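You operate a simulated robot arm through the tools that you are given. There is no shell and no other tool. Be economical: measure what you need, move in short steps, check, and stop when the job is done.

You run a simulated robot arm. Do the job below in one go: nothing can be reset, and whatever is moved stays where it is left.

Task
Plug the dryer in, put the wet purple puff in the metal dish and blow it dry.
Fine: Plug in first. Run the dryer by its fan switch and turn it off again; the heat switch ends off.
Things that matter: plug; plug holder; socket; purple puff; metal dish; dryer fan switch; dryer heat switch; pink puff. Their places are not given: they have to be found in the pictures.

It is judged by the outcome, as a careful person would: the job done as asked, and still so three seconds after it is handed in. It fails if anything else is knocked over, pushed out of place, dropped, spilled or broken.

Robot
A 6-joint arm with a two-finger parallel gripper, fixed in place. Base frame: the origin is at the foot of the arm, x ahead of it, y to its left, z up; the work surface is at about z = 0. Readings come in cm, degrees, newtons and seconds.
With the tool pointing down near the work surface it reaches from about 14 to 58 cm from the base axis. Its first joint turns from -66.0 to 66.0 degrees. Payload 2.1 kg.
The TCP is the grasp point between the finger pads, 3 cm short of the fingertips. In the tool frame z runs along the fingers and y along their closing line. The gripper opens to 9.4 cm. The fingers are 2.8 cm wide and 1 cm thick; the gripper's body (5 by 9.6 cm) begins 5.5 cm behind the TCP.
Orientation is that of the tool frame in the base frame, as a unit quaternion [x, y, z, w]. With the fingers straight down and closing along the base's y, the tool's x points along the base's -x, its y along +y and its z along -z.

Tools
- The arm moves only by the tool arm_command. Its argument "series" is a list of rows, each an object (a shift or turn left out is 0, a gripper value left out holds the last) with "xyz": the shift along the base's x, y, z in cm, a list of three; "delta_rot": the turn, a rotation vector about the base's x, y, z in degrees, a list of three; "jaw": the opening, from 0 (shut) to 1 (fully open). In form: [{"xyz": [x, y, z], "delta_rot": [ax, ay, az], "jaw": jaw}, ...]. A call has 1 to 12 rows; each row shifts and turns the commanded pose from where the row before left it. A row lasts 0.2 s, in which the tool goes at most 5 cm and 8.6 degrees; a call with a longer step from one row to the next is refused whole, and so is a gripper value outside its range. Where a pose cannot be reached the arm comes as near as it can. A force on the tool above 90 N (or 10 N above the force at the start of the call, whichever is more), or a blocked arm, ends the call early, and 0.2 s more pass. The fingers move at their own pace (about 7.2 cm/s each) and stop on an object; they squeeze with about 26 N. The grip force told is the motor's: it shows also when the fingers shut on nothing. Time passes only in rows, and 0.2 s behind the last, so rows that do not move let the fingers close. It gives the time, the measured TCP pose, the force on the tool (base axes), the opening and the grip force at its end, in the units of the frame above (readings bear some noise).
- Cameras (640 x 400 px; columns grow to the right, rows downward): "scene" is fixed at [6.68, -39, 47.21]; the picture's right is [0.60, -0.80, 0.00], its down [-0.54, -0.41, -0.73] and it looks along [0.59, 0.44, -0.68] (base axes); focal length 214 px, centre (320, 200). "wrist" rides on the gripper at [-3.7, 0, -5.8] in the tool frame; the picture's right is [0.00, -1.00, 0.00], its down [0.97, 0.00, -0.24] and it looks along [0.24, 0.00, 0.97] (tool axes); focal length 218 px, centre (320, 200).
- snapshot(camera): a new picture of that camera. No time passes.
- pixel_to_xyz(camera, pixels): for up to 12 pixels [column, row] of the newest picture of that camera ("zoom" is the newest enlarged one), the place [x, y, z] in the base frame of the surface seen there, good to about 0.2 cm. No time passes.
- enlarge(camera, box): a new picture of the part [left, top, right, bottom] of that camera's present view, enlarged. No time passes.
- job_done(): hands the job in; it is judged then, once.

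Work in short steps. Measure before you move; look again where a grasp or a placing could have gone wrong, and mend it. You have 80 turns and 54 pictures in all, those below and enlarged ones among them. Open the gripper and draw the arm clear of the work before you hand the job in, unless the task says otherwise; then end with one line.

The tools are called after "Emit:" by a JSON object that holds its "fn" and its "kwargs". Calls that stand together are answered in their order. arm_command: Moves the arm, as the interface text tells. Its arguments: {"type":"object","properties":{"series":{"type":"array"}},"required":["series"]} The other tools are called the same way: snapshot (camera) takes a picture; pixel_to_xyz (camera, pixels) gives the place of the surface under pixels of a picture; enlarge (camera, box) takes an enlarged picture of a part of a camera's view; job_done () hands the job in.

At the start:

```text
time: 0.0
eef_pos: [32.46, -7.67, 38.52]
ee_rot: [0.001, 1.0, 0.0, 0.001]
wrist_force: [0.8, -0.5, 0.0]
finger_gap: 9.4
grasp_force: 0.1
```

scene: 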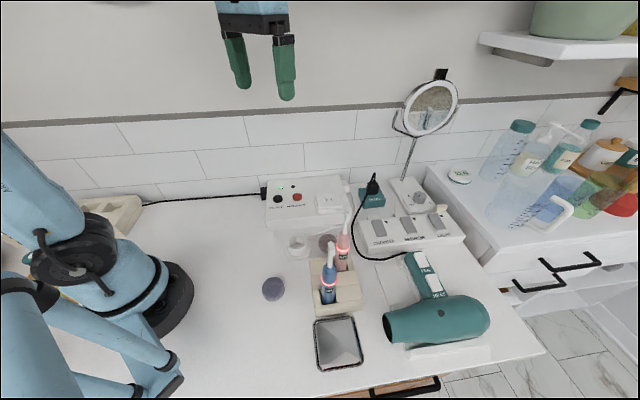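
wrist: 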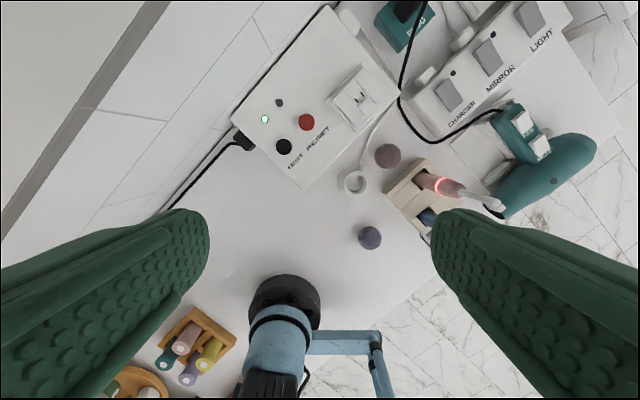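

The pictures show a plug holder near scene (372,195), a socket box near (300,200), the dryer near (435,310), puffs near (273,289) and (327,241), and a dish near (338,343). I'll enlarge these areas.

Emit:
{"fn": "enlarge", "kwargs": {"camera": "scene", "box": [250, 160, 410, 260]}}

Emit:
{"fn": "enlarge", "kwargs": {"camera": "scene", "box": [300, 240, 500, 370]}}

Emit:
{"fn": "enlarge", "kwargs": {"camera": "wrist", "box": [220, 0, 420, 125]}}

```text
4.00 times, centred on (330, 210) of scene
```

zoom: 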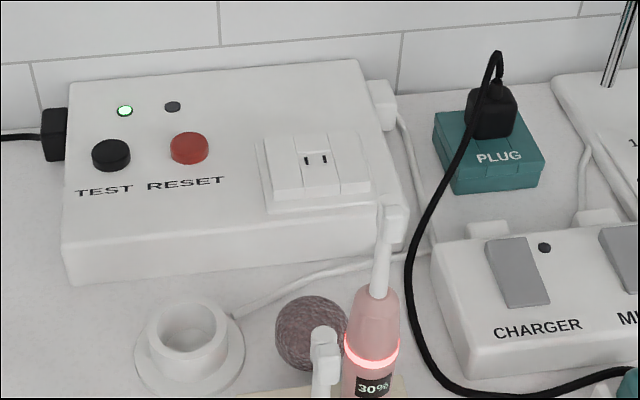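

```text
3.08 times, centred on (400, 305) of scene
```

zoom: 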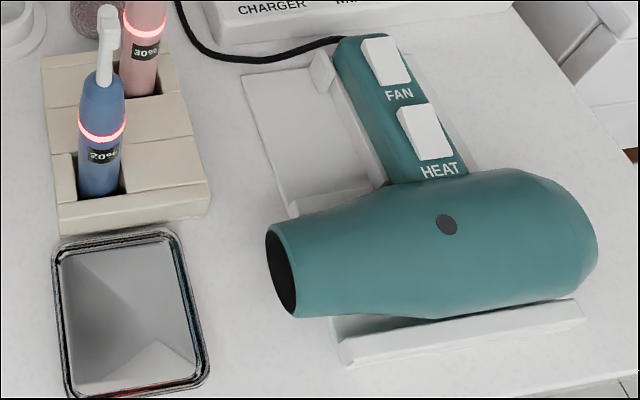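

```text
3.20 times, centred on (320, 62) of wrist
```

zoom: 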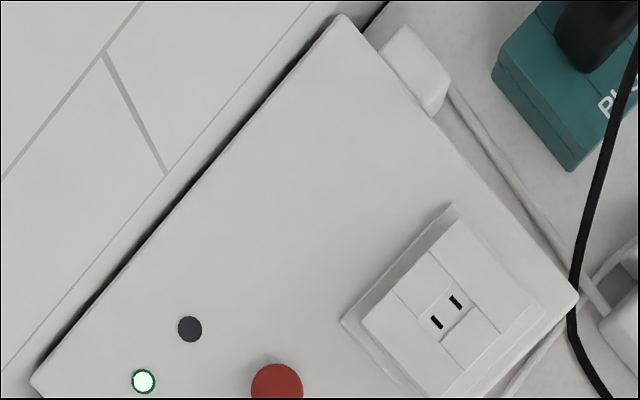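

Now measure the key places in the scene picture.

Emit:
{"fn": "pixel_to_xyz", "kwargs": {"camera": "scene", "pixels": [[326, 200], [329, 200], [372, 187], [373, 181], [360, 190], [386, 202], [362, 207], [370, 196], [273, 288], [327, 240], [338, 343], [297, 243]]}}

Emit:
{"fn": "pixel_to_xyz", "kwargs": {"camera": "scene", "pixels": [[422, 259], [432, 282], [426, 268], [388, 325], [440, 310], [320, 322], [352, 316], [361, 360], [323, 369], [372, 194], [331, 268], [344, 232]]}}

Emit:
{"fn": "pixel_to_xyz", "kwargs": {"camera": "wrist", "pixels": [[370, 238], [388, 155], [356, 100], [362, 93], [405, 8], [415, 25], [354, 182], [520, 122], [540, 147], [395, 85], [375, 25], [400, 50]]}}

```text
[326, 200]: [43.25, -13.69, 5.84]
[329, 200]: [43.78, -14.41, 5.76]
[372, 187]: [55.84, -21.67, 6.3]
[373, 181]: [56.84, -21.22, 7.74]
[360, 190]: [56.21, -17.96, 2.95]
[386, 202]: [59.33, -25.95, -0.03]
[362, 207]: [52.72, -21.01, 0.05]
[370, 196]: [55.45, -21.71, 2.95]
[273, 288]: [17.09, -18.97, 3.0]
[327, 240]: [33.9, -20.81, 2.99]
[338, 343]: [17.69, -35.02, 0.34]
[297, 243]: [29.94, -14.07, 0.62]
```

```text
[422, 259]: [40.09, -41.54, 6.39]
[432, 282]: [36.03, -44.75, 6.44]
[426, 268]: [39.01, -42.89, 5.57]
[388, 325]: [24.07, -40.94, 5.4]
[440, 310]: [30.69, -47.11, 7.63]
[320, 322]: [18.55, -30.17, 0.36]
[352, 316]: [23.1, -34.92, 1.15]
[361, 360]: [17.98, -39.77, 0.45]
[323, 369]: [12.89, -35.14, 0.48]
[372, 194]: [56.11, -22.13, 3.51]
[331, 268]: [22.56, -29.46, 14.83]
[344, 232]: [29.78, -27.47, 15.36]
```

```text
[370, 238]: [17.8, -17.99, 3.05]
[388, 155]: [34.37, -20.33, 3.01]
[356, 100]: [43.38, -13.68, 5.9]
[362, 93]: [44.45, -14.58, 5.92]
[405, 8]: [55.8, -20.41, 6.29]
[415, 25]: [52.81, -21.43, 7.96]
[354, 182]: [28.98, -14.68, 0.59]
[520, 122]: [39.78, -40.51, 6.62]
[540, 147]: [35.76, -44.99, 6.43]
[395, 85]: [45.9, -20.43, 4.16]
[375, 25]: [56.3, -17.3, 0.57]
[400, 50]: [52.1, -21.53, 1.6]
```

I check the obstacles (mirror, cable, organiser, walls) before moving towards the plug.

Emit:
{"fn": "pixel_to_xyz", "kwargs": {"camera": "scene", "pixels": [[432, 92], [406, 115], [456, 110], [410, 160], [405, 188], [440, 75], [300, 150], [374, 176], [375, 174], [371, 205], [330, 62], [372, 232]]}}

Emit:
{"fn": "arm_command", "kwargs": {"series": [{"xyz": [3, -2, -2]}, {"xyz": [3, -2, -2]}, {"xyz": [3, -2, -2]}, {"xyz": [3, -2, -2]}, {"xyz": [3, -2, -2]}]}}

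Emit:
{"fn": "snapshot", "kwargs": {"camera": "wrist"}}

Emit:
{"fn": "snapshot", "kwargs": {"camera": "scene"}}

```text
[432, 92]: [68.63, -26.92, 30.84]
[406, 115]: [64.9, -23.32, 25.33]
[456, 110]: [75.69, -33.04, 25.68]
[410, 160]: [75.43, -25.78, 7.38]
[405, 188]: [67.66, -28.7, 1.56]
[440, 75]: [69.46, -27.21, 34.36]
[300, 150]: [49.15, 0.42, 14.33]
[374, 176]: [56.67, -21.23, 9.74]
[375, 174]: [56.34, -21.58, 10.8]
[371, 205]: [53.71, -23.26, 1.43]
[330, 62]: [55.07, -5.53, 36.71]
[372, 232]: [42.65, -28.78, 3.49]
```

```text
time: 1.2
eef_pos: [47.43, -17.68, 28.44]
ee_rot: [0.0, 1.0, 0.002, 0.0]
wrist_force: [0.6, 0.0, 0.0]
finger_gap: 9.41
grasp_force: 0.1
```

```text
48 pictures are left
```

wrist: 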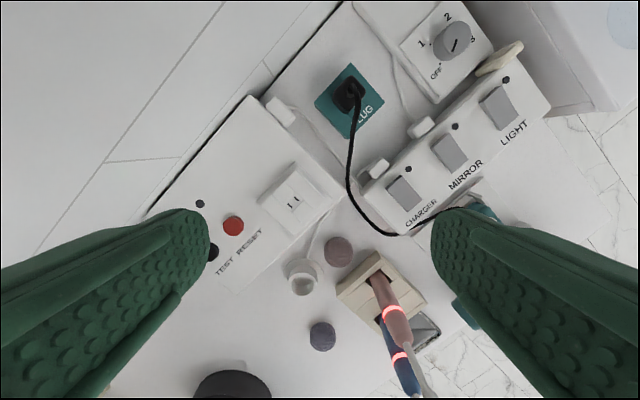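

```text
47 pictures are left
```

scene: 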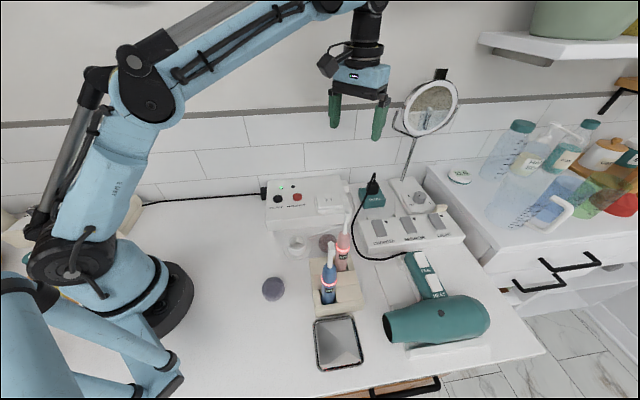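

Plug is at wrist (348,95). I enlarge it to see its yaw.

Emit:
{"fn": "enlarge", "kwargs": {"camera": "wrist", "box": [300, 50, 400, 112]}}

Emit:
{"fn": "pixel_to_xyz", "kwargs": {"camera": "zoom", "pixels": [[290, 250], [330, 260], [270, 330], [230, 250], [310, 170], [320, 310], [350, 230], [320, 90], [100, 330], [530, 330], [300, 550], [360, 300]]}}

Emit:
{"fn": "pixel_to_xyz", "kwargs": {"camera": "wrist", "pixels": [[290, 206], [296, 200], [262, 203], [291, 165], [313, 187], [283, 230], [150, 215], [249, 97], [340, 184], [230, 285], [316, 96], [350, 66]]}}

```text
6.40 times, centred on (350, 81) of wrist
```

zoom: 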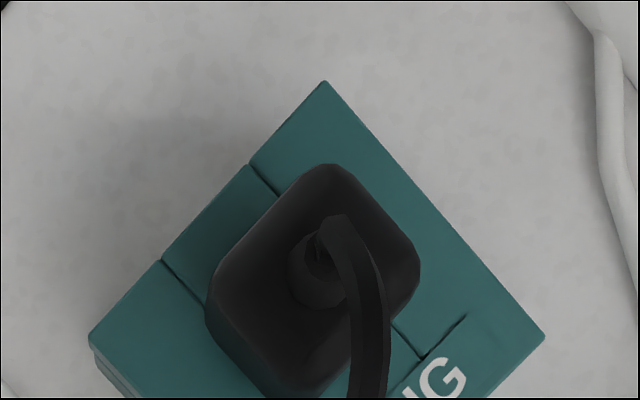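

```text
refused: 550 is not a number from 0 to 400
```

```text
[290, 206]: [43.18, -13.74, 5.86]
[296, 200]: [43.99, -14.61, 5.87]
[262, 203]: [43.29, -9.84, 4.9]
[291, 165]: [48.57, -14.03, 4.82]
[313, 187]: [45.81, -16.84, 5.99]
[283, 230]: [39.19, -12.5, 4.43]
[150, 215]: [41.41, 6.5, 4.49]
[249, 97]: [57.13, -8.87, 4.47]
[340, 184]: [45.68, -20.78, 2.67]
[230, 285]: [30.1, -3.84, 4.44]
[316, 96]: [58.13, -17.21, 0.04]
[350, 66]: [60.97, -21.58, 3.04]
```

Measure the plug's top outline on the zoom.

Emit:
{"fn": "pixel_to_xyz", "kwargs": {"camera": "zoom", "pixels": [[330, 172], [412, 255], [218, 278], [320, 350], [300, 275], [260, 290], [370, 200], [325, 225], [325, 85], [95, 335], [540, 335], [280, 220]]}}

Emit:
{"fn": "enlarge", "kwargs": {"camera": "scene", "box": [340, 162, 404, 202]}}

```text
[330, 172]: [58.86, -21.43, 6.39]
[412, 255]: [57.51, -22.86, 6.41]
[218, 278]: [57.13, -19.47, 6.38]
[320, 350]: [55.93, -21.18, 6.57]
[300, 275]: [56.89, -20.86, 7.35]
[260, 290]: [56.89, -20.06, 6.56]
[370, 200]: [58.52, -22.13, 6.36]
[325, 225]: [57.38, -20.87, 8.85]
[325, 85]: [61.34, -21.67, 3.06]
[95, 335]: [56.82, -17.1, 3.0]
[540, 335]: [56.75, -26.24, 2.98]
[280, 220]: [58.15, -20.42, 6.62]
```

```text
10.00 times, centred on (372, 182) of scene
```

zoom: 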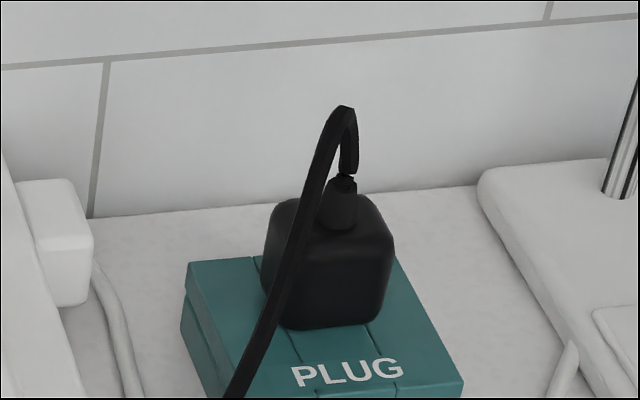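

Plug centre is about (57.2,-21.1), body z 3–6.4, yawed 45° like the socket. I measure the cable course before choosing the grip.

Emit:
{"fn": "pixel_to_xyz", "kwargs": {"camera": "wrist", "pixels": [[357, 100], [355, 112], [352, 125], [349, 140], [348, 160], [350, 190], [362, 215], [390, 234], [357, 90], [352, 86]]}}

Emit:
{"fn": "arm_command", "kwargs": {"series": [{"xyz": [2, -0.7, -2], "delta_rot": [0, 0, -7.5]}, {"xyz": [2, -0.7, -2], "delta_rot": [0, 0, -7.5]}, {"xyz": [2, -0.7, -2], "delta_rot": [0, 0, -7.5]}, {"xyz": [2, -0.7, -2], "delta_rot": [0, 0, -7.5]}, {"xyz": [1, -0.4, -1], "delta_rot": [0, 0, -7.5]}, {"xyz": [0.5, -0.2, 0], "delta_rot": [0, 0, -7.5]}]}}

Emit:
{"fn": "snapshot", "kwargs": {"camera": "wrist"}}

```text
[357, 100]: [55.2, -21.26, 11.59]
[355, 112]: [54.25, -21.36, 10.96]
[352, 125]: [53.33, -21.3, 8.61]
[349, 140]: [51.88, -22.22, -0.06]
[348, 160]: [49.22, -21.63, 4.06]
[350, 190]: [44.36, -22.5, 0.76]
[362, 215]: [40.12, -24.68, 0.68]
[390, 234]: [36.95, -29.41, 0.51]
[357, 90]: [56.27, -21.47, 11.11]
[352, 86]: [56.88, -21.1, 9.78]
```

```text
time: 2.6
eef_pos: [53.14, -19.76, 17.77]
ee_rot: [0.382, 0.924, 0.001, 0.0]
wrist_force: [0.6, 0.3, 0.1]
finger_gap: 9.41
grasp_force: 0.1
out of reach, approached as far as the arm can: row 2, 3, 4
```

```text
44 pictures are left
```

wrist: 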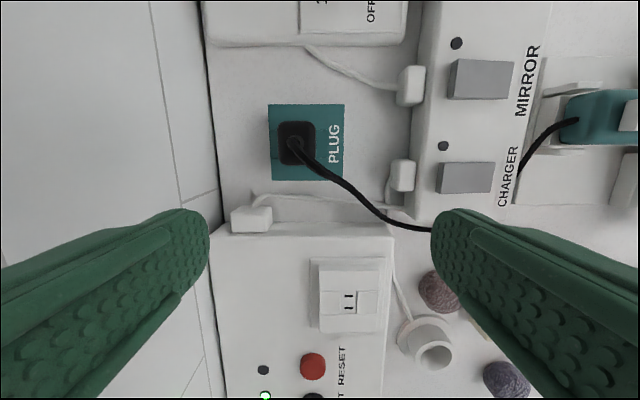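

Vertical reach ends near here (TCP 53.1,-19.8), so I tilt the tool 20° outward about its closing line, staying high, then read the pose.

Emit:
{"fn": "arm_command", "kwargs": {"series": [{"xyz": [0, 0, 0.5], "delta_rot": [-4.7, -4.7, 0]}, {"delta_rot": [-4.7, -4.7, 0]}, {"delta_rot": [-4.7, -4.7, 0]}, {"xyz": [0.5, 0, 0]}]}}

```text
time: 3.6
eef_pos: [57.29, -20.88, 20.91]
ee_rot: [0.377, 0.91, -0.066, 0.162]
wrist_force: [0.1, 0.7, -0.6]
finger_gap: 9.41
grasp_force: 0.1
out of reach, approached as far as the arm can: row 1, 2, 3
```

The tilt is reached at (57.3,-20.9,20.9). I look again from here.

Emit:
{"fn": "snapshot", "kwargs": {"camera": "wrist"}}

Emit:
{"fn": "snapshot", "kwargs": {"camera": "scene"}}

Emit:
{"fn": "enlarge", "kwargs": {"camera": "wrist", "box": [260, 160, 388, 240]}}

```text
43 pictures are left
```

wrist: 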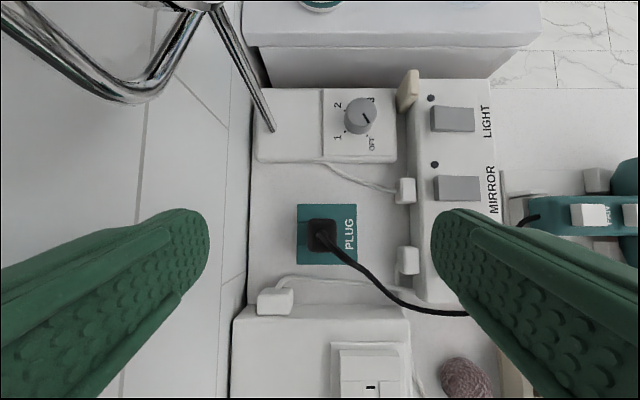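

```text
42 pictures are left
```

scene: 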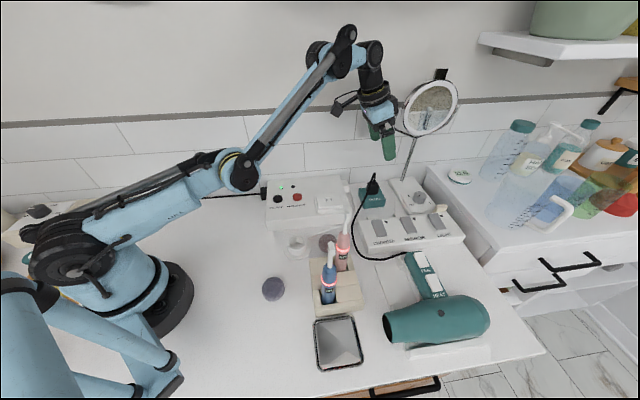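

```text
5.00 times, centred on (324, 200) of wrist
```

zoom: 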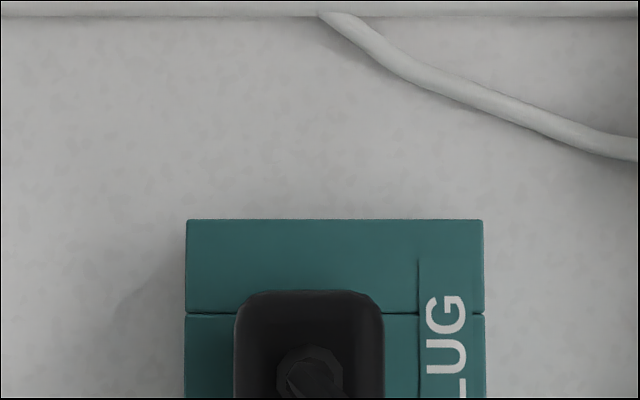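

Plug column spans 307–337 in the wrist view, nearly centred at 320. I get its edges in base coordinates.

Emit:
{"fn": "pixel_to_xyz", "kwargs": {"camera": "zoom", "pixels": [[245, 350], [375, 350], [310, 300], [250, 390], [370, 390]]}}

Emit:
{"fn": "pixel_to_xyz", "kwargs": {"camera": "wrist", "pixels": [[315, 250], [322, 250], [310, 245], [322, 236], [334, 222], [310, 222], [297, 264], [357, 264], [357, 205], [297, 205], [210, 20], [270, 130]]}}

```text
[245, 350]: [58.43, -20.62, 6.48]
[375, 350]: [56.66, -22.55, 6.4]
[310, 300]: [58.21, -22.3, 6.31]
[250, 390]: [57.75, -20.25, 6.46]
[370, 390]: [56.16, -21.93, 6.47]
```

```text
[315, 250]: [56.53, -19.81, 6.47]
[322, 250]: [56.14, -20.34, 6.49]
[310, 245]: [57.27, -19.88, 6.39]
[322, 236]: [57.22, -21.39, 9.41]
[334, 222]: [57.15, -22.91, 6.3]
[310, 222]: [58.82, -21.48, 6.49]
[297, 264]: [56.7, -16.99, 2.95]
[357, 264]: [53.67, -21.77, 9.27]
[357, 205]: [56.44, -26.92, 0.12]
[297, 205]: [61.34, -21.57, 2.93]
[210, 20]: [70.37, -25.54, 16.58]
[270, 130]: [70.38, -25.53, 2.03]
```

Plug centre is (57.3,-21.3); I go down with jaws fully open (the cable passes clear at about 40° off the closing line), first to z≈11.

Emit:
{"fn": "arm_command", "kwargs": {"series": [{"xyz": [0.1, -0.3, -2.5]}, {"xyz": [0.1, -0.3, -2.5]}, {"xyz": [0, 0, -2.5]}, {"xyz": [0, 0, -2]}]}}

Emit:
{"fn": "snapshot", "kwargs": {"camera": "wrist"}}

Emit:
{"fn": "enlarge", "kwargs": {"camera": "scene", "box": [320, 100, 448, 220]}}

```text
time: 4.6
eef_pos: [60.47, -22.5, 13.16]
ee_rot: [0.377, 0.91, -0.067, 0.159]
wrist_force: [0.3, -0.2, -0.1]
finger_gap: 9.4
grasp_force: 0.1
out of reach, approached as far as the arm can: row 1, 2, 3, 4
```

```text
40 pictures are left
```

wrist: 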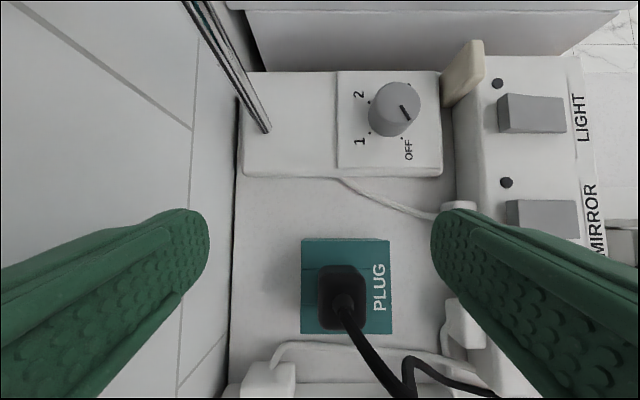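

```text
3.33 times, centred on (384, 160) of scene
```

zoom: 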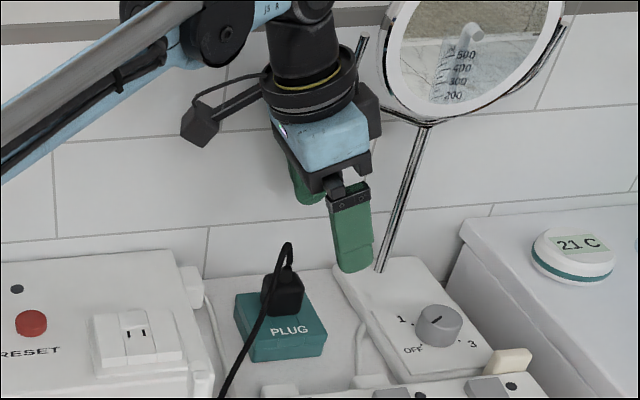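

The arm came out to (60.5,-22.5,13.2), not the pose commanded, so something limits it. I look at the whole arm.

Emit:
{"fn": "snapshot", "kwargs": {"camera": "scene"}}

Emit:
{"fn": "pixel_to_xyz", "kwargs": {"camera": "scene", "pixels": [[60, 270], [150, 215], [240, 170], [300, 90], [345, 40], [370, 60], [378, 100], [100, 200], [200, 190]]}}

```text
38 pictures are left
```

scene: 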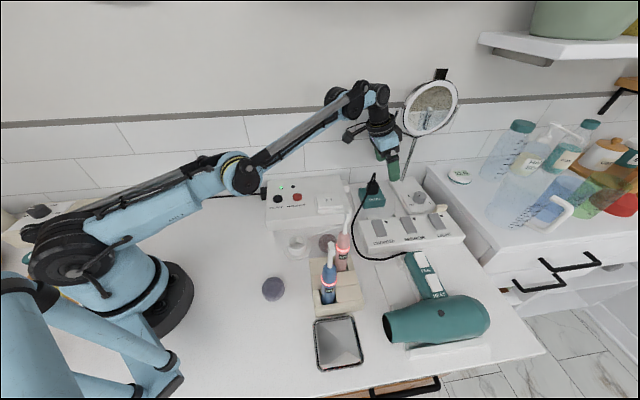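

```text
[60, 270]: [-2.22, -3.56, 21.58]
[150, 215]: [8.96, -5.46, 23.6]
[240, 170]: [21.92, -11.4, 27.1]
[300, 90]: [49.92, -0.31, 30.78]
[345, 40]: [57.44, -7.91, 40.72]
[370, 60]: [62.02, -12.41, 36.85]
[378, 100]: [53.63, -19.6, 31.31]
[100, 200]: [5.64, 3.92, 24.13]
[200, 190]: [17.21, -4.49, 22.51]
```

The elbow has flipped past straight (elbow-down, at its limit). I back up inward and high, un-tilting, to get the elbow-up posture again.

Emit:
{"fn": "arm_command", "kwargs": {"series": [{"xyz": [-1.5, 0.6, 3]}, {"xyz": [-1.5, 0.6, 3]}, {"xyz": [-2, 0.6, 3]}, {"xyz": [-2, 0.6, 3], "delta_rot": [4.7, 4.7, 0]}, {"xyz": [-2, 0.6, 3], "delta_rot": [4.7, 4.7, 0]}, {"xyz": [-2, 0.6, 1], "delta_rot": [4.7, 4.7, 0]}, {"xyz": [-2, 0.6, 0]}, {"xyz": [-2, 0.6, 0]}]}}

Emit:
{"fn": "snapshot", "kwargs": {"camera": "scene"}}

```text
time: 6.4
eef_pos: [43.26, -16.77, 27.79]
ee_rot: [0.383, 0.924, 0.001, 0.001]
wrist_force: [-0.6, 0.0, 0.7]
finger_gap: 9.39
grasp_force: 0.1
out of reach, approached as far as the arm can: row 1, 5
```

```text
37 pictures are left
```

scene: 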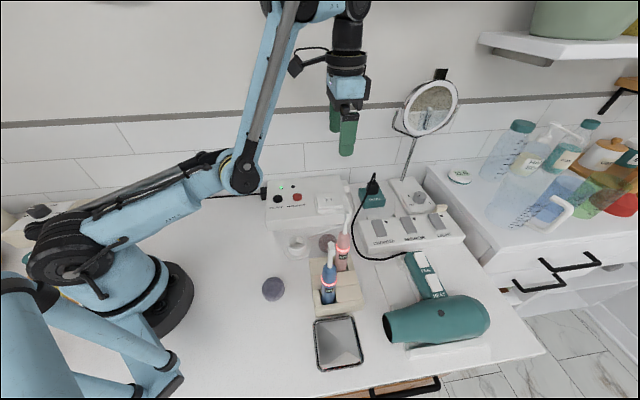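

Still elbow-down here. I try to make the solver flip: descend here over the clear box area, where elbow-down should run out.

Emit:
{"fn": "arm_command", "kwargs": {"series": [{"xyz": [-1, 0.4, -2.5]}, {"xyz": [-1, 0.4, -2.5]}, {"xyz": [-1, 0.4, -2.5]}, {"xyz": [0, 0, -1]}, {"xyz": [0, 0, 0]}]}}

Emit:
{"fn": "snapshot", "kwargs": {"camera": "scene"}}

```text
time: 7.6
eef_pos: [43.5, -16.9, 26.22]
ee_rot: [0.382, 0.924, 0.0, 0.001]
wrist_force: [-0.1, 0.4, -0.1]
finger_gap: 9.4
grasp_force: 0.0
out of reach, approached as far as the arm can: row 1, 2, 3, 4
```

```text
36 pictures are left
```

scene: 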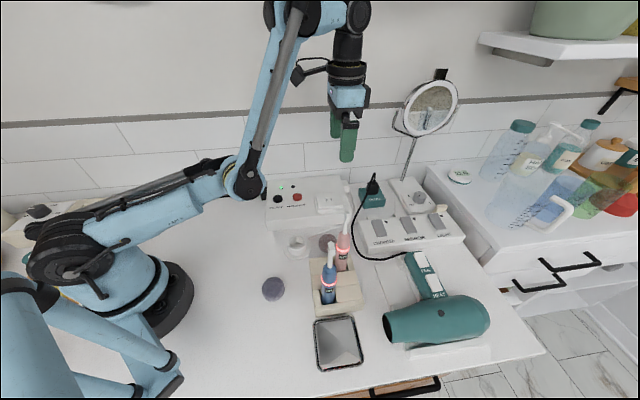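

Solver is local. I stretch the arm straight (up and out, in free air) and come back, to pass the elbow through.

Emit:
{"fn": "arm_command", "kwargs": {"series": [{"xyz": [0, 0, 4.5]}, {"xyz": [0, 0, 4.5]}, {"xyz": [0, 0, 4.5]}, {"xyz": [0, 0, 4.5]}, {"xyz": [0, 0, 4.5]}, {"xyz": [0, 0, 4.5]}, {"xyz": [0, 0, 4.5]}]}}

Emit:
{"fn": "snapshot", "kwargs": {"camera": "scene"}}

```text
time: 9.2
eef_pos: [37.1, -14.54, 41.49]
ee_rot: [0.382, 0.924, 0.0, 0.002]
wrist_force: [-0.4, 0.0, 0.0]
finger_gap: 9.37
grasp_force: 0.1
out of reach, approached as far as the arm can: row 3, 4, 5, 6, 7
```

```text
35 pictures are left
```

scene: 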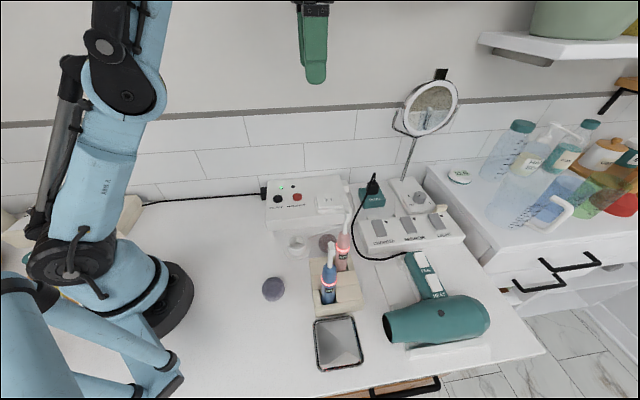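

The upper arm is raised again. I come down to about (38,-14.5,28) and tilt 25° outward while still well inside reach.

Emit:
{"fn": "arm_command", "kwargs": {"series": [{"xyz": [0, 0, -3]}, {"xyz": [0, 0, -3]}, {"xyz": [0, 0, -3]}, {"xyz": [0, 0, -3]}, {"delta_rot": [-4.7, -4.7, 0]}, {"delta_rot": [-4.7, -4.7, 0]}, {"delta_rot": [-4.7, -4.7, 0]}, {"delta_rot": [-2.5, -2.5, 0]}]}}

Emit:
{"fn": "snapshot", "kwargs": {"camera": "scene"}}

```text
time: 11.0
eef_pos: [47.19, -20.75, 35.3]
ee_rot: [0.397, 0.895, -0.083, 0.187]
wrist_force: [-0.3, 0.1, 0.6]
finger_gap: 9.37
grasp_force: 0.1
out of reach, approached as far as the arm can: row 1, 2, 3, 4, 5, 6, 7, 8
```

```text
34 pictures are left
```

scene: 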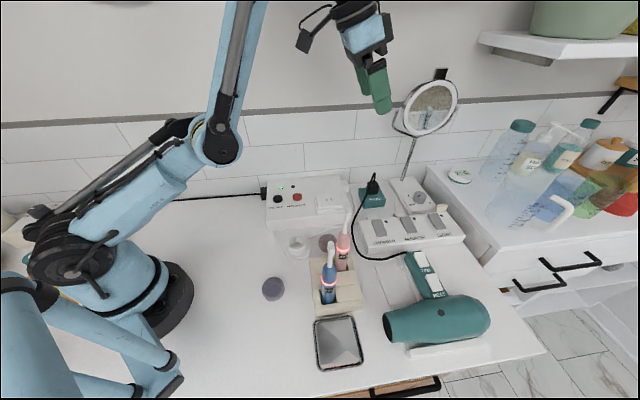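

I test how the commanded pose relates to the measured one with a zero row and a small move.

Emit:
{"fn": "arm_command", "kwargs": {"series": [{"xyz": [0, 0, 0]}]}}

Emit:
{"fn": "arm_command", "kwargs": {"series": [{"xyz": [0, 0, 0], "delta_rot": [4.7, 4.7, 0]}, {"xyz": [0, 0, 0], "delta_rot": [4.7, 4.7, 0]}, {"xyz": [0, 0, 0], "delta_rot": [4.7, 4.7, 0]}, {"xyz": [0, 0, 0], "delta_rot": [2.5, 2.5, 0]}, {"xyz": [0, 0, 0]}]}}

```text
time: 11.4
eef_pos: [47.17, -20.73, 35.35]
ee_rot: [0.397, 0.895, -0.083, 0.186]
wrist_force: [0.5, 0.3, -0.2]
finger_gap: 9.39
grasp_force: 0.1
```

```text
time: 12.6
eef_pos: [44.63, -17.67, 33.77]
ee_rot: [0.387, 0.922, 0.002, 0.003]
wrist_force: [0.2, 0.1, 0.4]
finger_gap: 9.43
grasp_force: 0.1
out of reach, approached as far as the arm can: row 2, 3
```

Out-of-reach rows re-base the command. I repeat the stretch upward (which raised the upper arm) and then draw inward to the start-like pose.

Emit:
{"fn": "arm_command", "kwargs": {"series": [{"xyz": [0, 0, 4.5]}, {"xyz": [0, 0, 4.5]}, {"xyz": [0, 0, 4.5]}, {"xyz": [-2, 1, 0]}, {"xyz": [-2, 1, 0]}, {"xyz": [-2, 1, 0]}, {"xyz": [-2, 1, 0]}]}}

Emit:
{"fn": "snapshot", "kwargs": {"camera": "scene"}}

```text
time: 14.2
eef_pos: [33.49, -11.83, 37.57]
ee_rot: [0.383, 0.924, 0.0, 0.002]
wrist_force: [-0.3, 0.6, 0.7]
finger_gap: 9.42
grasp_force: 0.0
out of reach, approached as far as the arm can: row 1, 2, 3
```

```text
33 pictures are left
```

scene: 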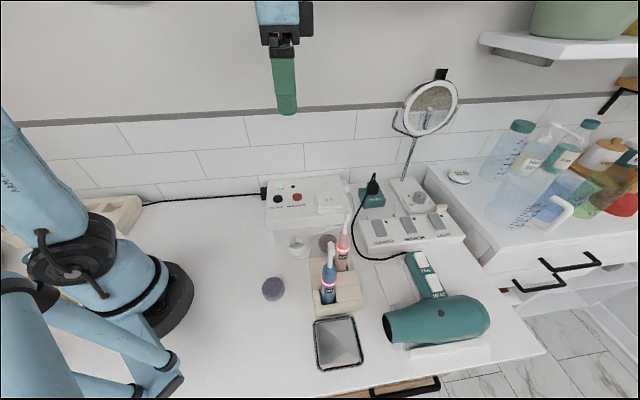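

Elbow is up again. I go in and down to about (43.5,-16.3,18), then tilt 24° there well within reach.

Emit:
{"fn": "arm_command", "kwargs": {"series": [{"xyz": [2, -0.9, -3.5]}, {"xyz": [2, -0.9, -3.5]}, {"xyz": [2, -0.9, -3.5]}, {"xyz": [2, -0.9, -3.5]}, {"xyz": [2, -0.9, -3]}, {"xyz": [0, 0, -2]}, {"delta_rot": [-4.3, -4.3, 0]}, {"delta_rot": [-4.3, -4.3, 0]}, {"delta_rot": [-4.3, -4.3, 0]}, {"delta_rot": [-4.2, -4.2, 0]}]}}

Emit:
{"fn": "snapshot", "kwargs": {"camera": "scene"}}

```text
time: 16.4
eef_pos: [43.36, -16.3, 18.65]
ee_rot: [0.373, 0.903, -0.081, 0.196]
wrist_force: [0.1, -0.3, 0.1]
finger_gap: 9.38
grasp_force: 0.0
```

```text
32 pictures are left
```

scene: 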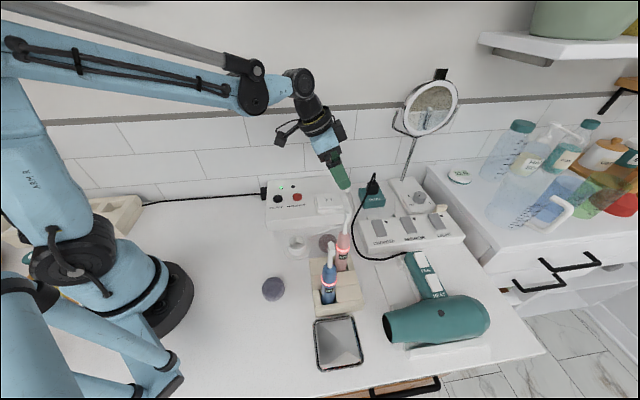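

Elbow-up and tilted. Now move out over the plug at z≈15 (delta 14.1,-5.2,-3.6).

Emit:
{"fn": "arm_command", "kwargs": {"series": [{"xyz": [2, -0.7, -1.5]}, {"xyz": [2.5, -0.9, -1]}, {"xyz": [2.5, -0.9, -1.1]}, {"xyz": [2.5, -0.9, 0]}, {"xyz": [2.5, -0.9, 0]}, {"xyz": [2.1, -0.9, 0]}, {}]}}

Emit:
{"fn": "snapshot", "kwargs": {"camera": "wrist"}}

```text
time: 18.0
eef_pos: [57.68, -21.48, 15.06]
ee_rot: [0.373, 0.904, -0.081, 0.195]
wrist_force: [-0.8, -0.3, -0.1]
finger_gap: 9.4
grasp_force: 0.1
```

```text
31 pictures are left
```

wrist: 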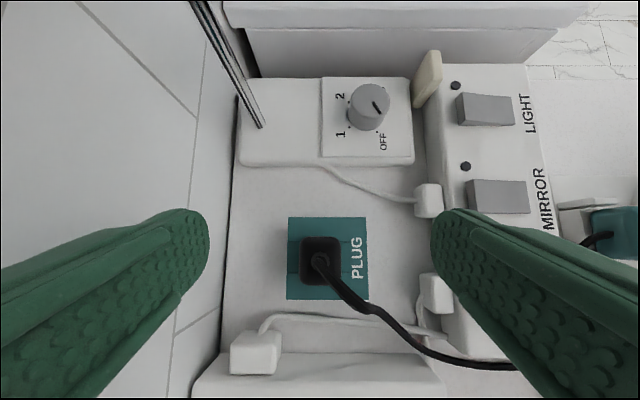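

Plug columns 302–341 are centred at ~321. Descend straight in steps to z≈7.3.

Emit:
{"fn": "arm_command", "kwargs": {"series": [{"xyz": [0, 0, -2]}, {"xyz": [0, 0, -2]}, {"xyz": [-0.1, 0, -2]}, {"xyz": [-0.1, 0, -1.7]}, {}]}}

Emit:
{"fn": "snapshot", "kwargs": {"camera": "wrist"}}

Emit:
{"fn": "enlarge", "kwargs": {"camera": "scene", "box": [320, 120, 448, 220]}}

```text
time: 19.2
eef_pos: [57.29, -21.5, 7.15]
ee_rot: [0.374, 0.903, -0.082, 0.194]
wrist_force: [0.3, -0.7, 0.3]
finger_gap: 9.39
grasp_force: 0.1
```

```text
30 pictures are left
```

wrist: 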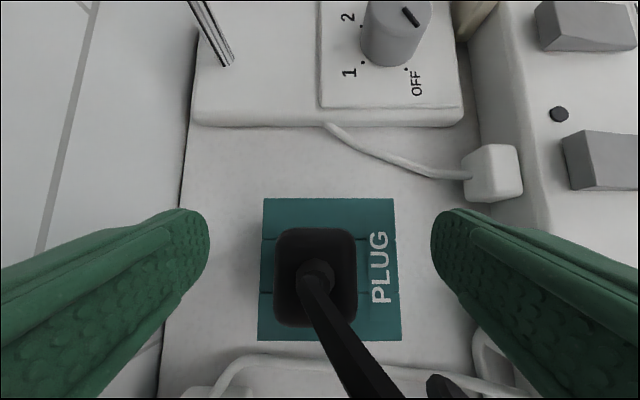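

```text
4.00 times, centred on (384, 170) of scene
```

zoom: 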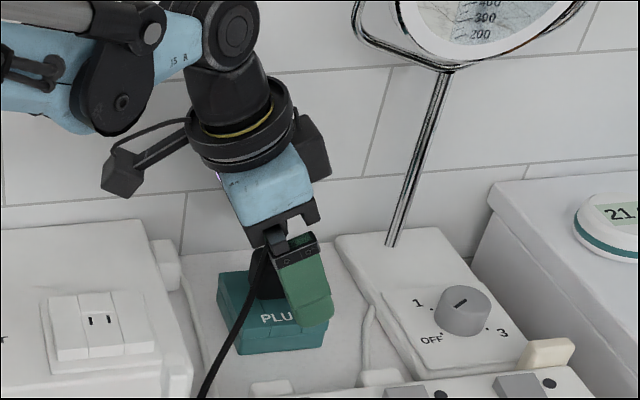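

The jaws straddle the plug with the cable outside. Close.

Emit:
{"fn": "arm_command", "kwargs": {"series": [{"jaw": 0.5}, {"jaw": 0.3}, {"jaw": 0}, {"jaw": 0}, {"jaw": 0}, {"jaw": 0}]}}

Emit:
{"fn": "enlarge", "kwargs": {"camera": "scene", "box": [320, 120, 448, 220]}}

Emit:
{"fn": "snapshot", "kwargs": {"camera": "wrist"}}

```text
time: 20.6
eef_pos: [57.38, -21.38, 7.53]
ee_rot: [0.373, 0.904, -0.08, 0.194]
wrist_force: [-4.9, 2.6, 23.6]
finger_gap: 3.08
grasp_force: 26.1
```

```text
4.00 times, centred on (384, 170) of scene
```

zoom: 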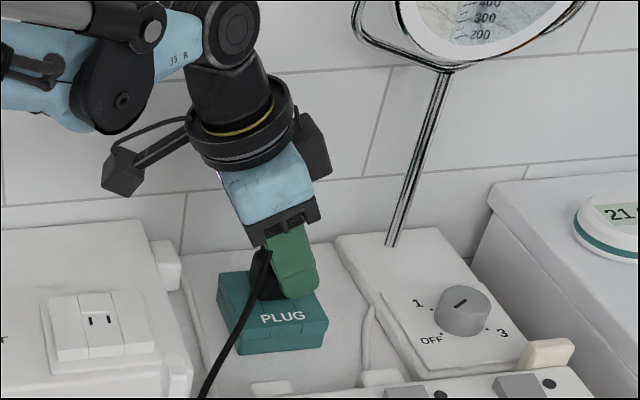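

```text
27 pictures are left
```

wrist: 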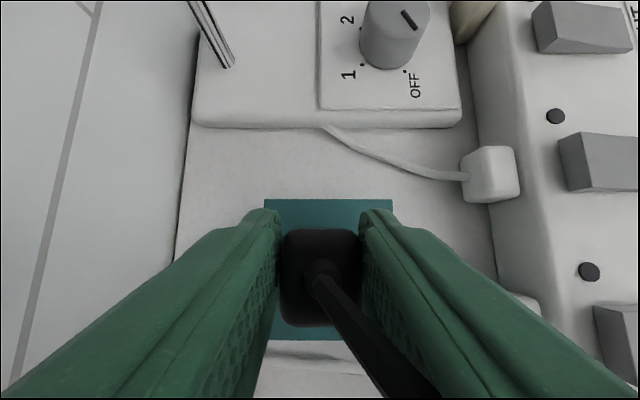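

Gripped at gap 3.08 with 26 N. Lift straight up 4 cm.

Emit:
{"fn": "arm_command", "kwargs": {"series": [{"xyz": [0, 0, 0.8]}, {"xyz": [0, 0, 0.8]}, {"xyz": [0, 0, 1]}, {"xyz": [0, 0, 1.2]}, {}]}}

Emit:
{"fn": "enlarge", "kwargs": {"camera": "scene", "box": [320, 120, 448, 220]}}

```text
time: 21.8
eef_pos: [57.29, -21.5, 11.06]
ee_rot: [0.373, 0.904, -0.081, 0.195]
wrist_force: [-0.4, 1.1, -1.0]
finger_gap: 3.11
grasp_force: 25.8
```

```text
4.00 times, centred on (384, 170) of scene
```

zoom: 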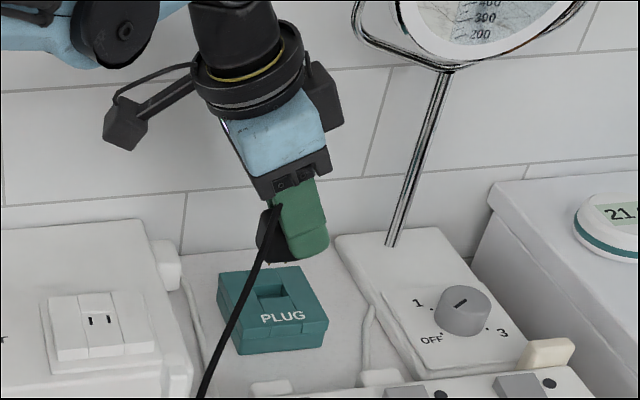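

The plug is out. I look closely at its attitude in the hand.

Emit:
{"fn": "enlarge", "kwargs": {"camera": "scene", "box": [360, 155, 400, 180]}}

Emit:
{"fn": "pixel_to_xyz", "kwargs": {"camera": "scene", "pixels": [[371, 182], [371, 185], [374, 191], [381, 188], [369, 188], [377, 194]]}}

Emit:
{"fn": "pixel_to_xyz", "kwargs": {"camera": "zoom", "pixels": [[100, 300], [200, 340], [120, 250], [160, 280]]}}

```text
16.00 times, centred on (380, 168) of scene
```

zoom: 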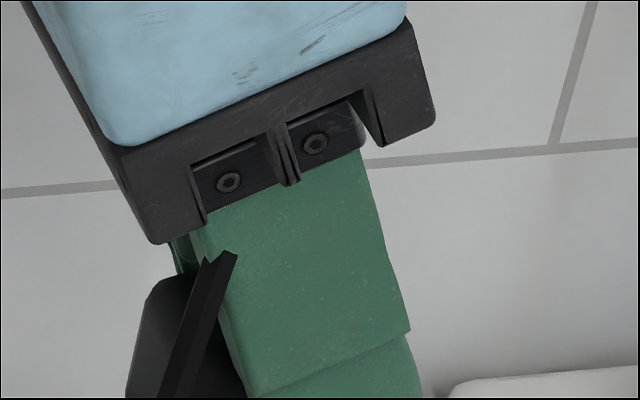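

```text
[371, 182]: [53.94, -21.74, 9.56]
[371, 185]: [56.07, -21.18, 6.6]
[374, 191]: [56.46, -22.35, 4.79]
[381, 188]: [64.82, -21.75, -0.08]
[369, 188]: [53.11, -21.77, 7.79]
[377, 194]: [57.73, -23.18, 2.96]
```

```text
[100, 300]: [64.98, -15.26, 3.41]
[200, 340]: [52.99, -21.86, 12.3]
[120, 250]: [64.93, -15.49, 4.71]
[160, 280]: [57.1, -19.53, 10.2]
```

I carry the plug up a bit and inward toward the socket, hovering short of it to look.

Emit:
{"fn": "arm_command", "kwargs": {"series": [{"xyz": [-1.5, 0.8, 1.5]}, {"xyz": [-2, 1, 1.5]}, {"xyz": [-2.5, 1.4, 0.5]}, {"xyz": [-2.5, 1.4, 0]}, {"xyz": [-2.5, 1.4, 0]}, {"xyz": [-2.5, 1.3, 0]}, {}]}}

Emit:
{"fn": "snapshot", "kwargs": {"camera": "wrist"}}

Emit:
{"fn": "enlarge", "kwargs": {"camera": "scene", "box": [290, 140, 370, 220]}}

```text
time: 23.4
eef_pos: [43.84, -14.31, 14.68]
ee_rot: [0.375, 0.903, -0.081, 0.194]
wrist_force: [-0.3, 0.2, -0.3]
finger_gap: 3.11
grasp_force: 26.3
```

```text
24 pictures are left
```

wrist: 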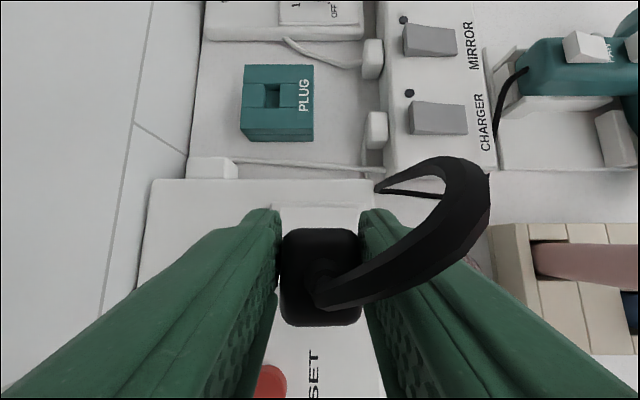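

```text
5.00 times, centred on (330, 180) of scene
```

zoom: 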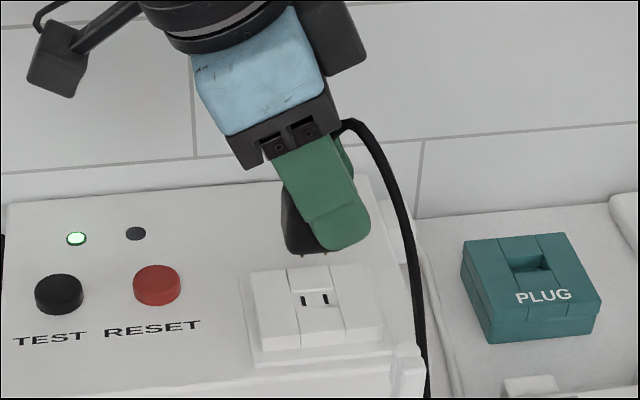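

I measure the holder hole (reference for the plug's blades) and slots in the zoom, plus the plug's lower edge.

Emit:
{"fn": "pixel_to_xyz", "kwargs": {"camera": "zoom", "pixels": [[303, 301], [325, 298], [314, 299], [500, 248], [538, 241], [552, 265], [512, 272], [301, 250], [326, 252], [290, 235], [285, 240], [250, 305]]}}

Emit:
{"fn": "pixel_to_xyz", "kwargs": {"camera": "wrist", "pixels": [[262, 82], [284, 82], [284, 108], [262, 108], [295, 240], [345, 240], [295, 310], [345, 310], [243, 66], [313, 66], [313, 130], [241, 130]]}}

Emit:
{"fn": "enlarge", "kwargs": {"camera": "scene", "box": [338, 176, 362, 206]}}

```text
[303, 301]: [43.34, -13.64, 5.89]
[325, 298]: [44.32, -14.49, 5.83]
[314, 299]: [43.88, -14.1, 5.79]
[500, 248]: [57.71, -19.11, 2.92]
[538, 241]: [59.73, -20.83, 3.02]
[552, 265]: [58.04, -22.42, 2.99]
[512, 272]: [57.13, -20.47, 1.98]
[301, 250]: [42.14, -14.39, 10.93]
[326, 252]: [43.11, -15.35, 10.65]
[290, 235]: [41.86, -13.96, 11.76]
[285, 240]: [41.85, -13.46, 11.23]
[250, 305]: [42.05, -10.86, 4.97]
```

```text
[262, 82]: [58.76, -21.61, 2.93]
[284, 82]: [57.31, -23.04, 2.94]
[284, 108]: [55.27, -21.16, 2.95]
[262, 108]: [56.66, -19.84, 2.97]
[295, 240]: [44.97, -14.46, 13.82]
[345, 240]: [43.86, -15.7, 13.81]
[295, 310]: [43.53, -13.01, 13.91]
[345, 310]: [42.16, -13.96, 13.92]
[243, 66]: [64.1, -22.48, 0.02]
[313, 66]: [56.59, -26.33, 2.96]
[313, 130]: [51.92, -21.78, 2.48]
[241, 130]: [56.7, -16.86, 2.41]
```

```text
13.33 times, centred on (350, 191) of scene
```

zoom: 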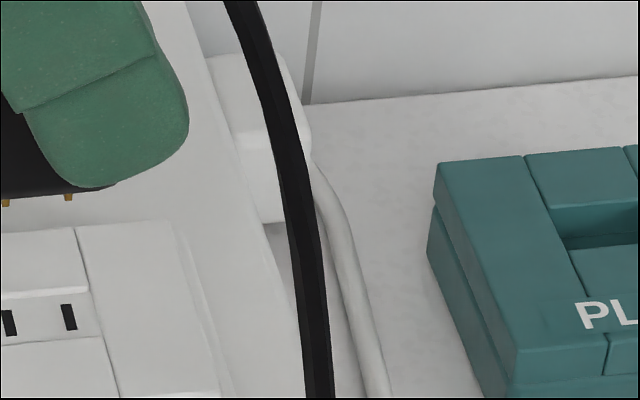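

Brass pins show at scene about (326.4,191.2) and (331.1,190.8). Zoom on them and measure the tips.

Emit:
{"fn": "enlarge", "kwargs": {"camera": "scene", "box": [318, 184, 342, 204]}}

```text
16.00 times, centred on (330, 194) of scene
```

zoom: 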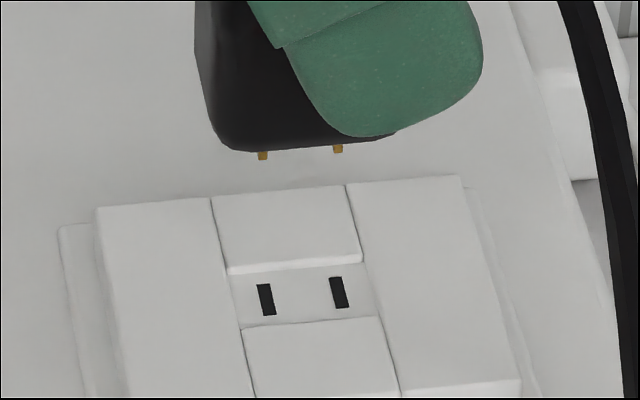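

Measure pins and slots here.

Emit:
{"fn": "pixel_to_xyz", "kwargs": {"camera": "zoom", "pixels": [[262, 155], [338, 148], [263, 158], [338, 152], [265, 299], [338, 292], [262, 290], [268, 308], [335, 283], [342, 301], [225, 140], [205, 60]]}}

```text
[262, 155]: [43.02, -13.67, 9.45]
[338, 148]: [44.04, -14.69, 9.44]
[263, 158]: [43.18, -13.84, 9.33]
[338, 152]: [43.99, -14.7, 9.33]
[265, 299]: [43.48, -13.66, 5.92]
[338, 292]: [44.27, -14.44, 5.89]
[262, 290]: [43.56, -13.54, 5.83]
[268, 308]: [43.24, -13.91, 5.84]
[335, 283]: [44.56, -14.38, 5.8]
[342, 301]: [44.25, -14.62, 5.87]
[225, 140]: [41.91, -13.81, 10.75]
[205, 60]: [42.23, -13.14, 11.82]
```

Pins centre ≈ slot centre within 0.1 cm. Lower 2.8 cm so the tips hover just over the slots, then recheck.

Emit:
{"fn": "arm_command", "kwargs": {"series": [{"xyz": [0, 0, -1]}, {"xyz": [0, 0, -1]}, {"xyz": [0, 0, -0.7]}, {}]}}

Emit:
{"fn": "enlarge", "kwargs": {"camera": "scene", "box": [318, 188, 342, 208]}}

Emit:
{"fn": "pixel_to_xyz", "kwargs": {"camera": "zoom", "pixels": [[265, 235], [338, 228]]}}

```text
time: 24.4
eef_pos: [43.83, -14.28, 12.02]
ee_rot: [0.373, 0.904, -0.08, 0.195]
wrist_force: [-0.3, -0.3, -1.1]
finger_gap: 3.06
grasp_force: 25.4
```

```text
16.00 times, centred on (330, 198) of scene
```

zoom: 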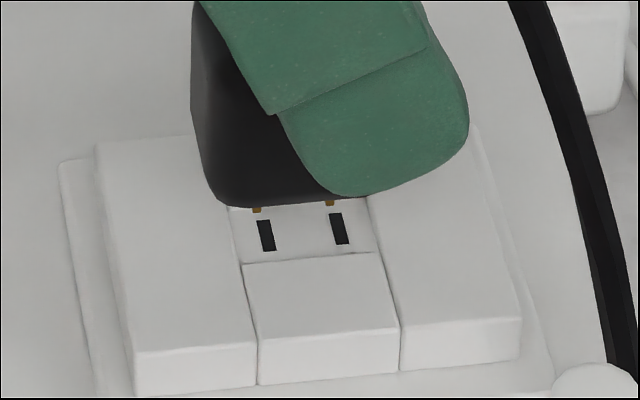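

```text
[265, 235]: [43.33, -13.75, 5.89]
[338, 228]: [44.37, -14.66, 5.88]
```

Pins (257,211),(330,204) look slightly left of the slots; measure pins directly.

Emit:
{"fn": "pixel_to_xyz", "kwargs": {"camera": "zoom", "pixels": [[257, 211], [330, 204], [257, 209], [330, 202], [258, 221], [273, 250], [331, 214], [346, 243], [272, 249], [344, 243], [258, 222], [331, 215]]}}

```text
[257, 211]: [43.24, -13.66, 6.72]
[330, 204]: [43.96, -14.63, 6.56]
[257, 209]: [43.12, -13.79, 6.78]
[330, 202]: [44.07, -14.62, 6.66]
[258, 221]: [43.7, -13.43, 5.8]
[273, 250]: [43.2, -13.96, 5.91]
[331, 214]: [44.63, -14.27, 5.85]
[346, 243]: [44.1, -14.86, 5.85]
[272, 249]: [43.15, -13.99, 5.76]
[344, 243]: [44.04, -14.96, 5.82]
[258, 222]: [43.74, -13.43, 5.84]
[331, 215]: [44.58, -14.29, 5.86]
```

Slot centre u=41.03 vs pin u=40.85: shift (+0.12,-0.12), then lower 0.9 in small steps and check force.

Emit:
{"fn": "arm_command", "kwargs": {"series": [{"xyz": [0.12, -0.12, 0]}, {"xyz": [0, 0, -0.3]}, {"xyz": [0, 0, -0.3]}, {"xyz": [0, 0, -0.3]}, {}]}}

Emit:
{"fn": "enlarge", "kwargs": {"camera": "scene", "box": [318, 188, 342, 208]}}

```text
time: 25.6
eef_pos: [43.93, -14.37, 10.95]
ee_rot: [0.373, 0.904, -0.079, 0.195]
wrist_force: [1.4, -2.3, 3.0]
finger_gap: 2.88
grasp_force: 26.1
```

```text
16.00 times, centred on (330, 198) of scene
```

zoom: 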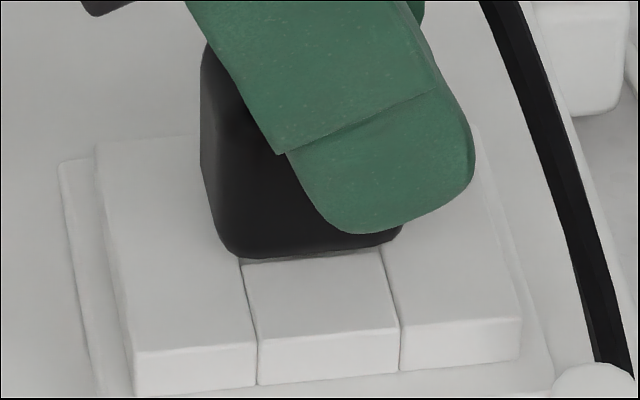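

Force only ~4 N with the pins at slot depth, so they seem to enter. Continue down gently.

Emit:
{"fn": "arm_command", "kwargs": {"series": [{"xyz": [0, 0, -0.3]}, {"xyz": [0, 0, -0.3]}, {}]}}

Emit:
{"fn": "enlarge", "kwargs": {"camera": "scene", "box": [318, 188, 342, 208]}}

```text
time: 26.4
eef_pos: [43.92, -14.32, 10.51]
ee_rot: [0.374, 0.903, -0.081, 0.194]
wrist_force: [-5.6, 0.3, 30.3]
finger_gap: 2.94
grasp_force: 25.8
```

```text
16.00 times, centred on (330, 198) of scene
```

zoom: 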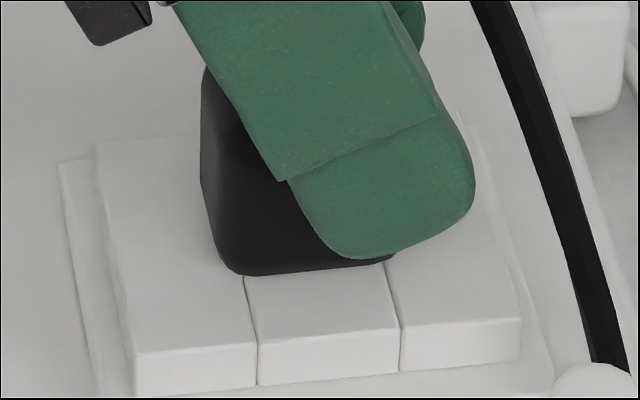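

TCP is now 4.63 above the socket face versus 4.57 above the holder when it sat there: it looks seated. I verify the body's lower edge height.

Emit:
{"fn": "pixel_to_xyz", "kwargs": {"camera": "zoom", "pixels": [[240, 268], [300, 271], [300, 278], [240, 278], [370, 264], [225, 255], [320, 266]]}}

Emit:
{"fn": "arm_command", "kwargs": {"series": [{"xyz": [0, 0, -0.3]}, {}]}}

```text
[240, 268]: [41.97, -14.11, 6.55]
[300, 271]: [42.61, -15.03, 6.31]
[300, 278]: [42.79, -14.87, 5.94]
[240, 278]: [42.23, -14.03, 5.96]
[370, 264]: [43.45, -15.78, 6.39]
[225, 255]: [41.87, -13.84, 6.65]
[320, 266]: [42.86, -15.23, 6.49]
```

```text
time: 26.8
eef_pos: [44.0, -14.31, 10.49]
ee_rot: [0.373, 0.903, -0.082, 0.197]
wrist_force: [-7.0, 3.1, 26.1]
finger_gap: 2.92
grasp_force: 26.6
stopped in row 2: the force on the tool passed its limit (the readings are from after the stop); the commanded pose is now the measured one
```

Plug is bottomed. Open the jaws and look before drawing back.

Emit:
{"fn": "arm_command", "kwargs": {"series": [{"jaw": 0.5}, {"jaw": 0.7}, {"jaw": 0.7}]}}

Emit:
{"fn": "snapshot", "kwargs": {"camera": "wrist"}}

```text
time: 27.6
eef_pos: [43.98, -14.29, 10.34]
ee_rot: [0.373, 0.903, -0.081, 0.195]
wrist_force: [0.3, 0.5, 0.0]
finger_gap: 6.58
grasp_force: 0.1
```

```text
17 pictures are left
```

wrist: 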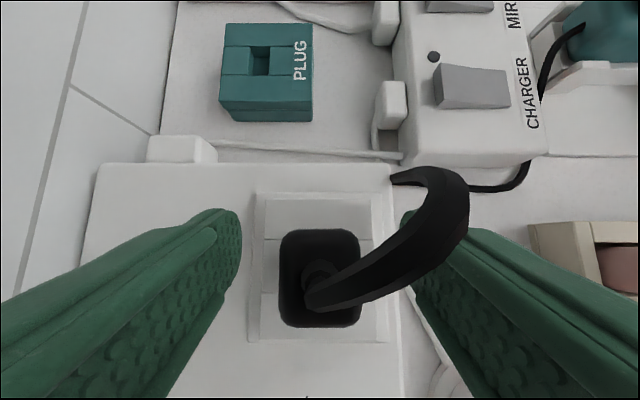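

Plug stays seated and free of the jaws. Withdraw up and slightly back (away from the cable), then un-tilt.

Emit:
{"fn": "arm_command", "kwargs": {"series": [{"xyz": [-0.4, 0.4, 1.3]}, {"xyz": [-0.5, 0.5, 1.8]}, {"xyz": [-0.7, 0.7, 2.2]}, {"xyz": [-0.7, 0.7, 2.5]}, {"xyz": [-1.5, 0.5, 1.5], "delta_rot": [4.3, 4.3, 0]}, {"xyz": [-2, 0, 0], "delta_rot": [4.3, 4.3, 0]}, {"xyz": [-2, 0, 0], "delta_rot": [4.3, 4.3, 0]}, {"xyz": [-2, 0, 0], "delta_rot": [4.2, 4.2, 0]}, {}]}}

Emit:
{"fn": "snapshot", "kwargs": {"camera": "scene"}}

```text
time: 29.6
eef_pos: [34.22, -11.58, 19.73]
ee_rot: [0.382, 0.924, -0.001, 0.001]
wrist_force: [0.2, 0.4, -0.5]
finger_gap: 6.57
grasp_force: 0.2
```

```text
16 pictures are left
```

scene: 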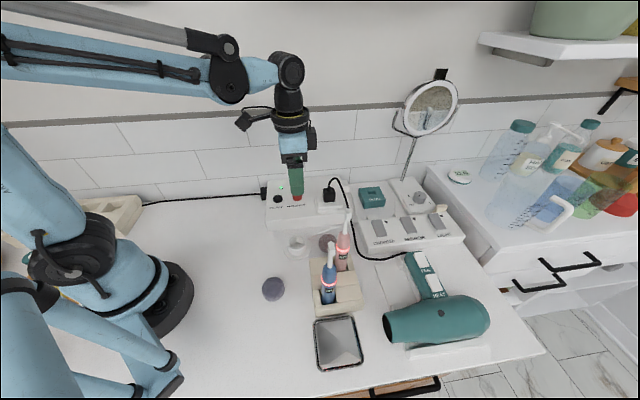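

The plug stands in the socket at (329,195). Next move over the purple puff at (17.3,-18.35).

Emit:
{"fn": "arm_command", "kwargs": {"series": [{"xyz": [-3.4, -1.4, -1]}, {"xyz": [-3.4, -1.4, -1]}, {"xyz": [-3.4, -1.3, -1]}, {"xyz": [-3.4, -1.3, -1]}, {"xyz": [-3.3, -1.3, -2]}, {"xyz": [0, 0, -2]}, {}]}}

Emit:
{"fn": "snapshot", "kwargs": {"camera": "wrist"}}

Emit:
{"fn": "pixel_to_xyz", "kwargs": {"camera": "wrist", "pixels": [[320, 290], [320, 270], [320, 310]]}}

```text
time: 31.2
eef_pos: [17.37, -18.27, 11.66]
ee_rot: [0.382, 0.924, -0.002, 0.001]
wrist_force: [-0.4, -0.5, -0.1]
finger_gap: 6.59
grasp_force: 0.1
```

```text
15 pictures are left
```

wrist: 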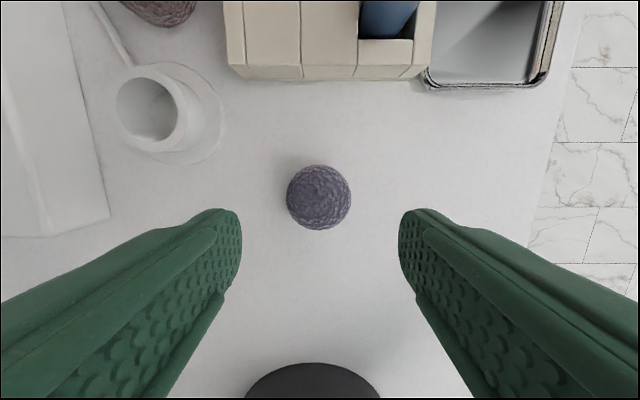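

```text
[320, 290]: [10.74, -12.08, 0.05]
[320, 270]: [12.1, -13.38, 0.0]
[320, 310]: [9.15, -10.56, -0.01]
```

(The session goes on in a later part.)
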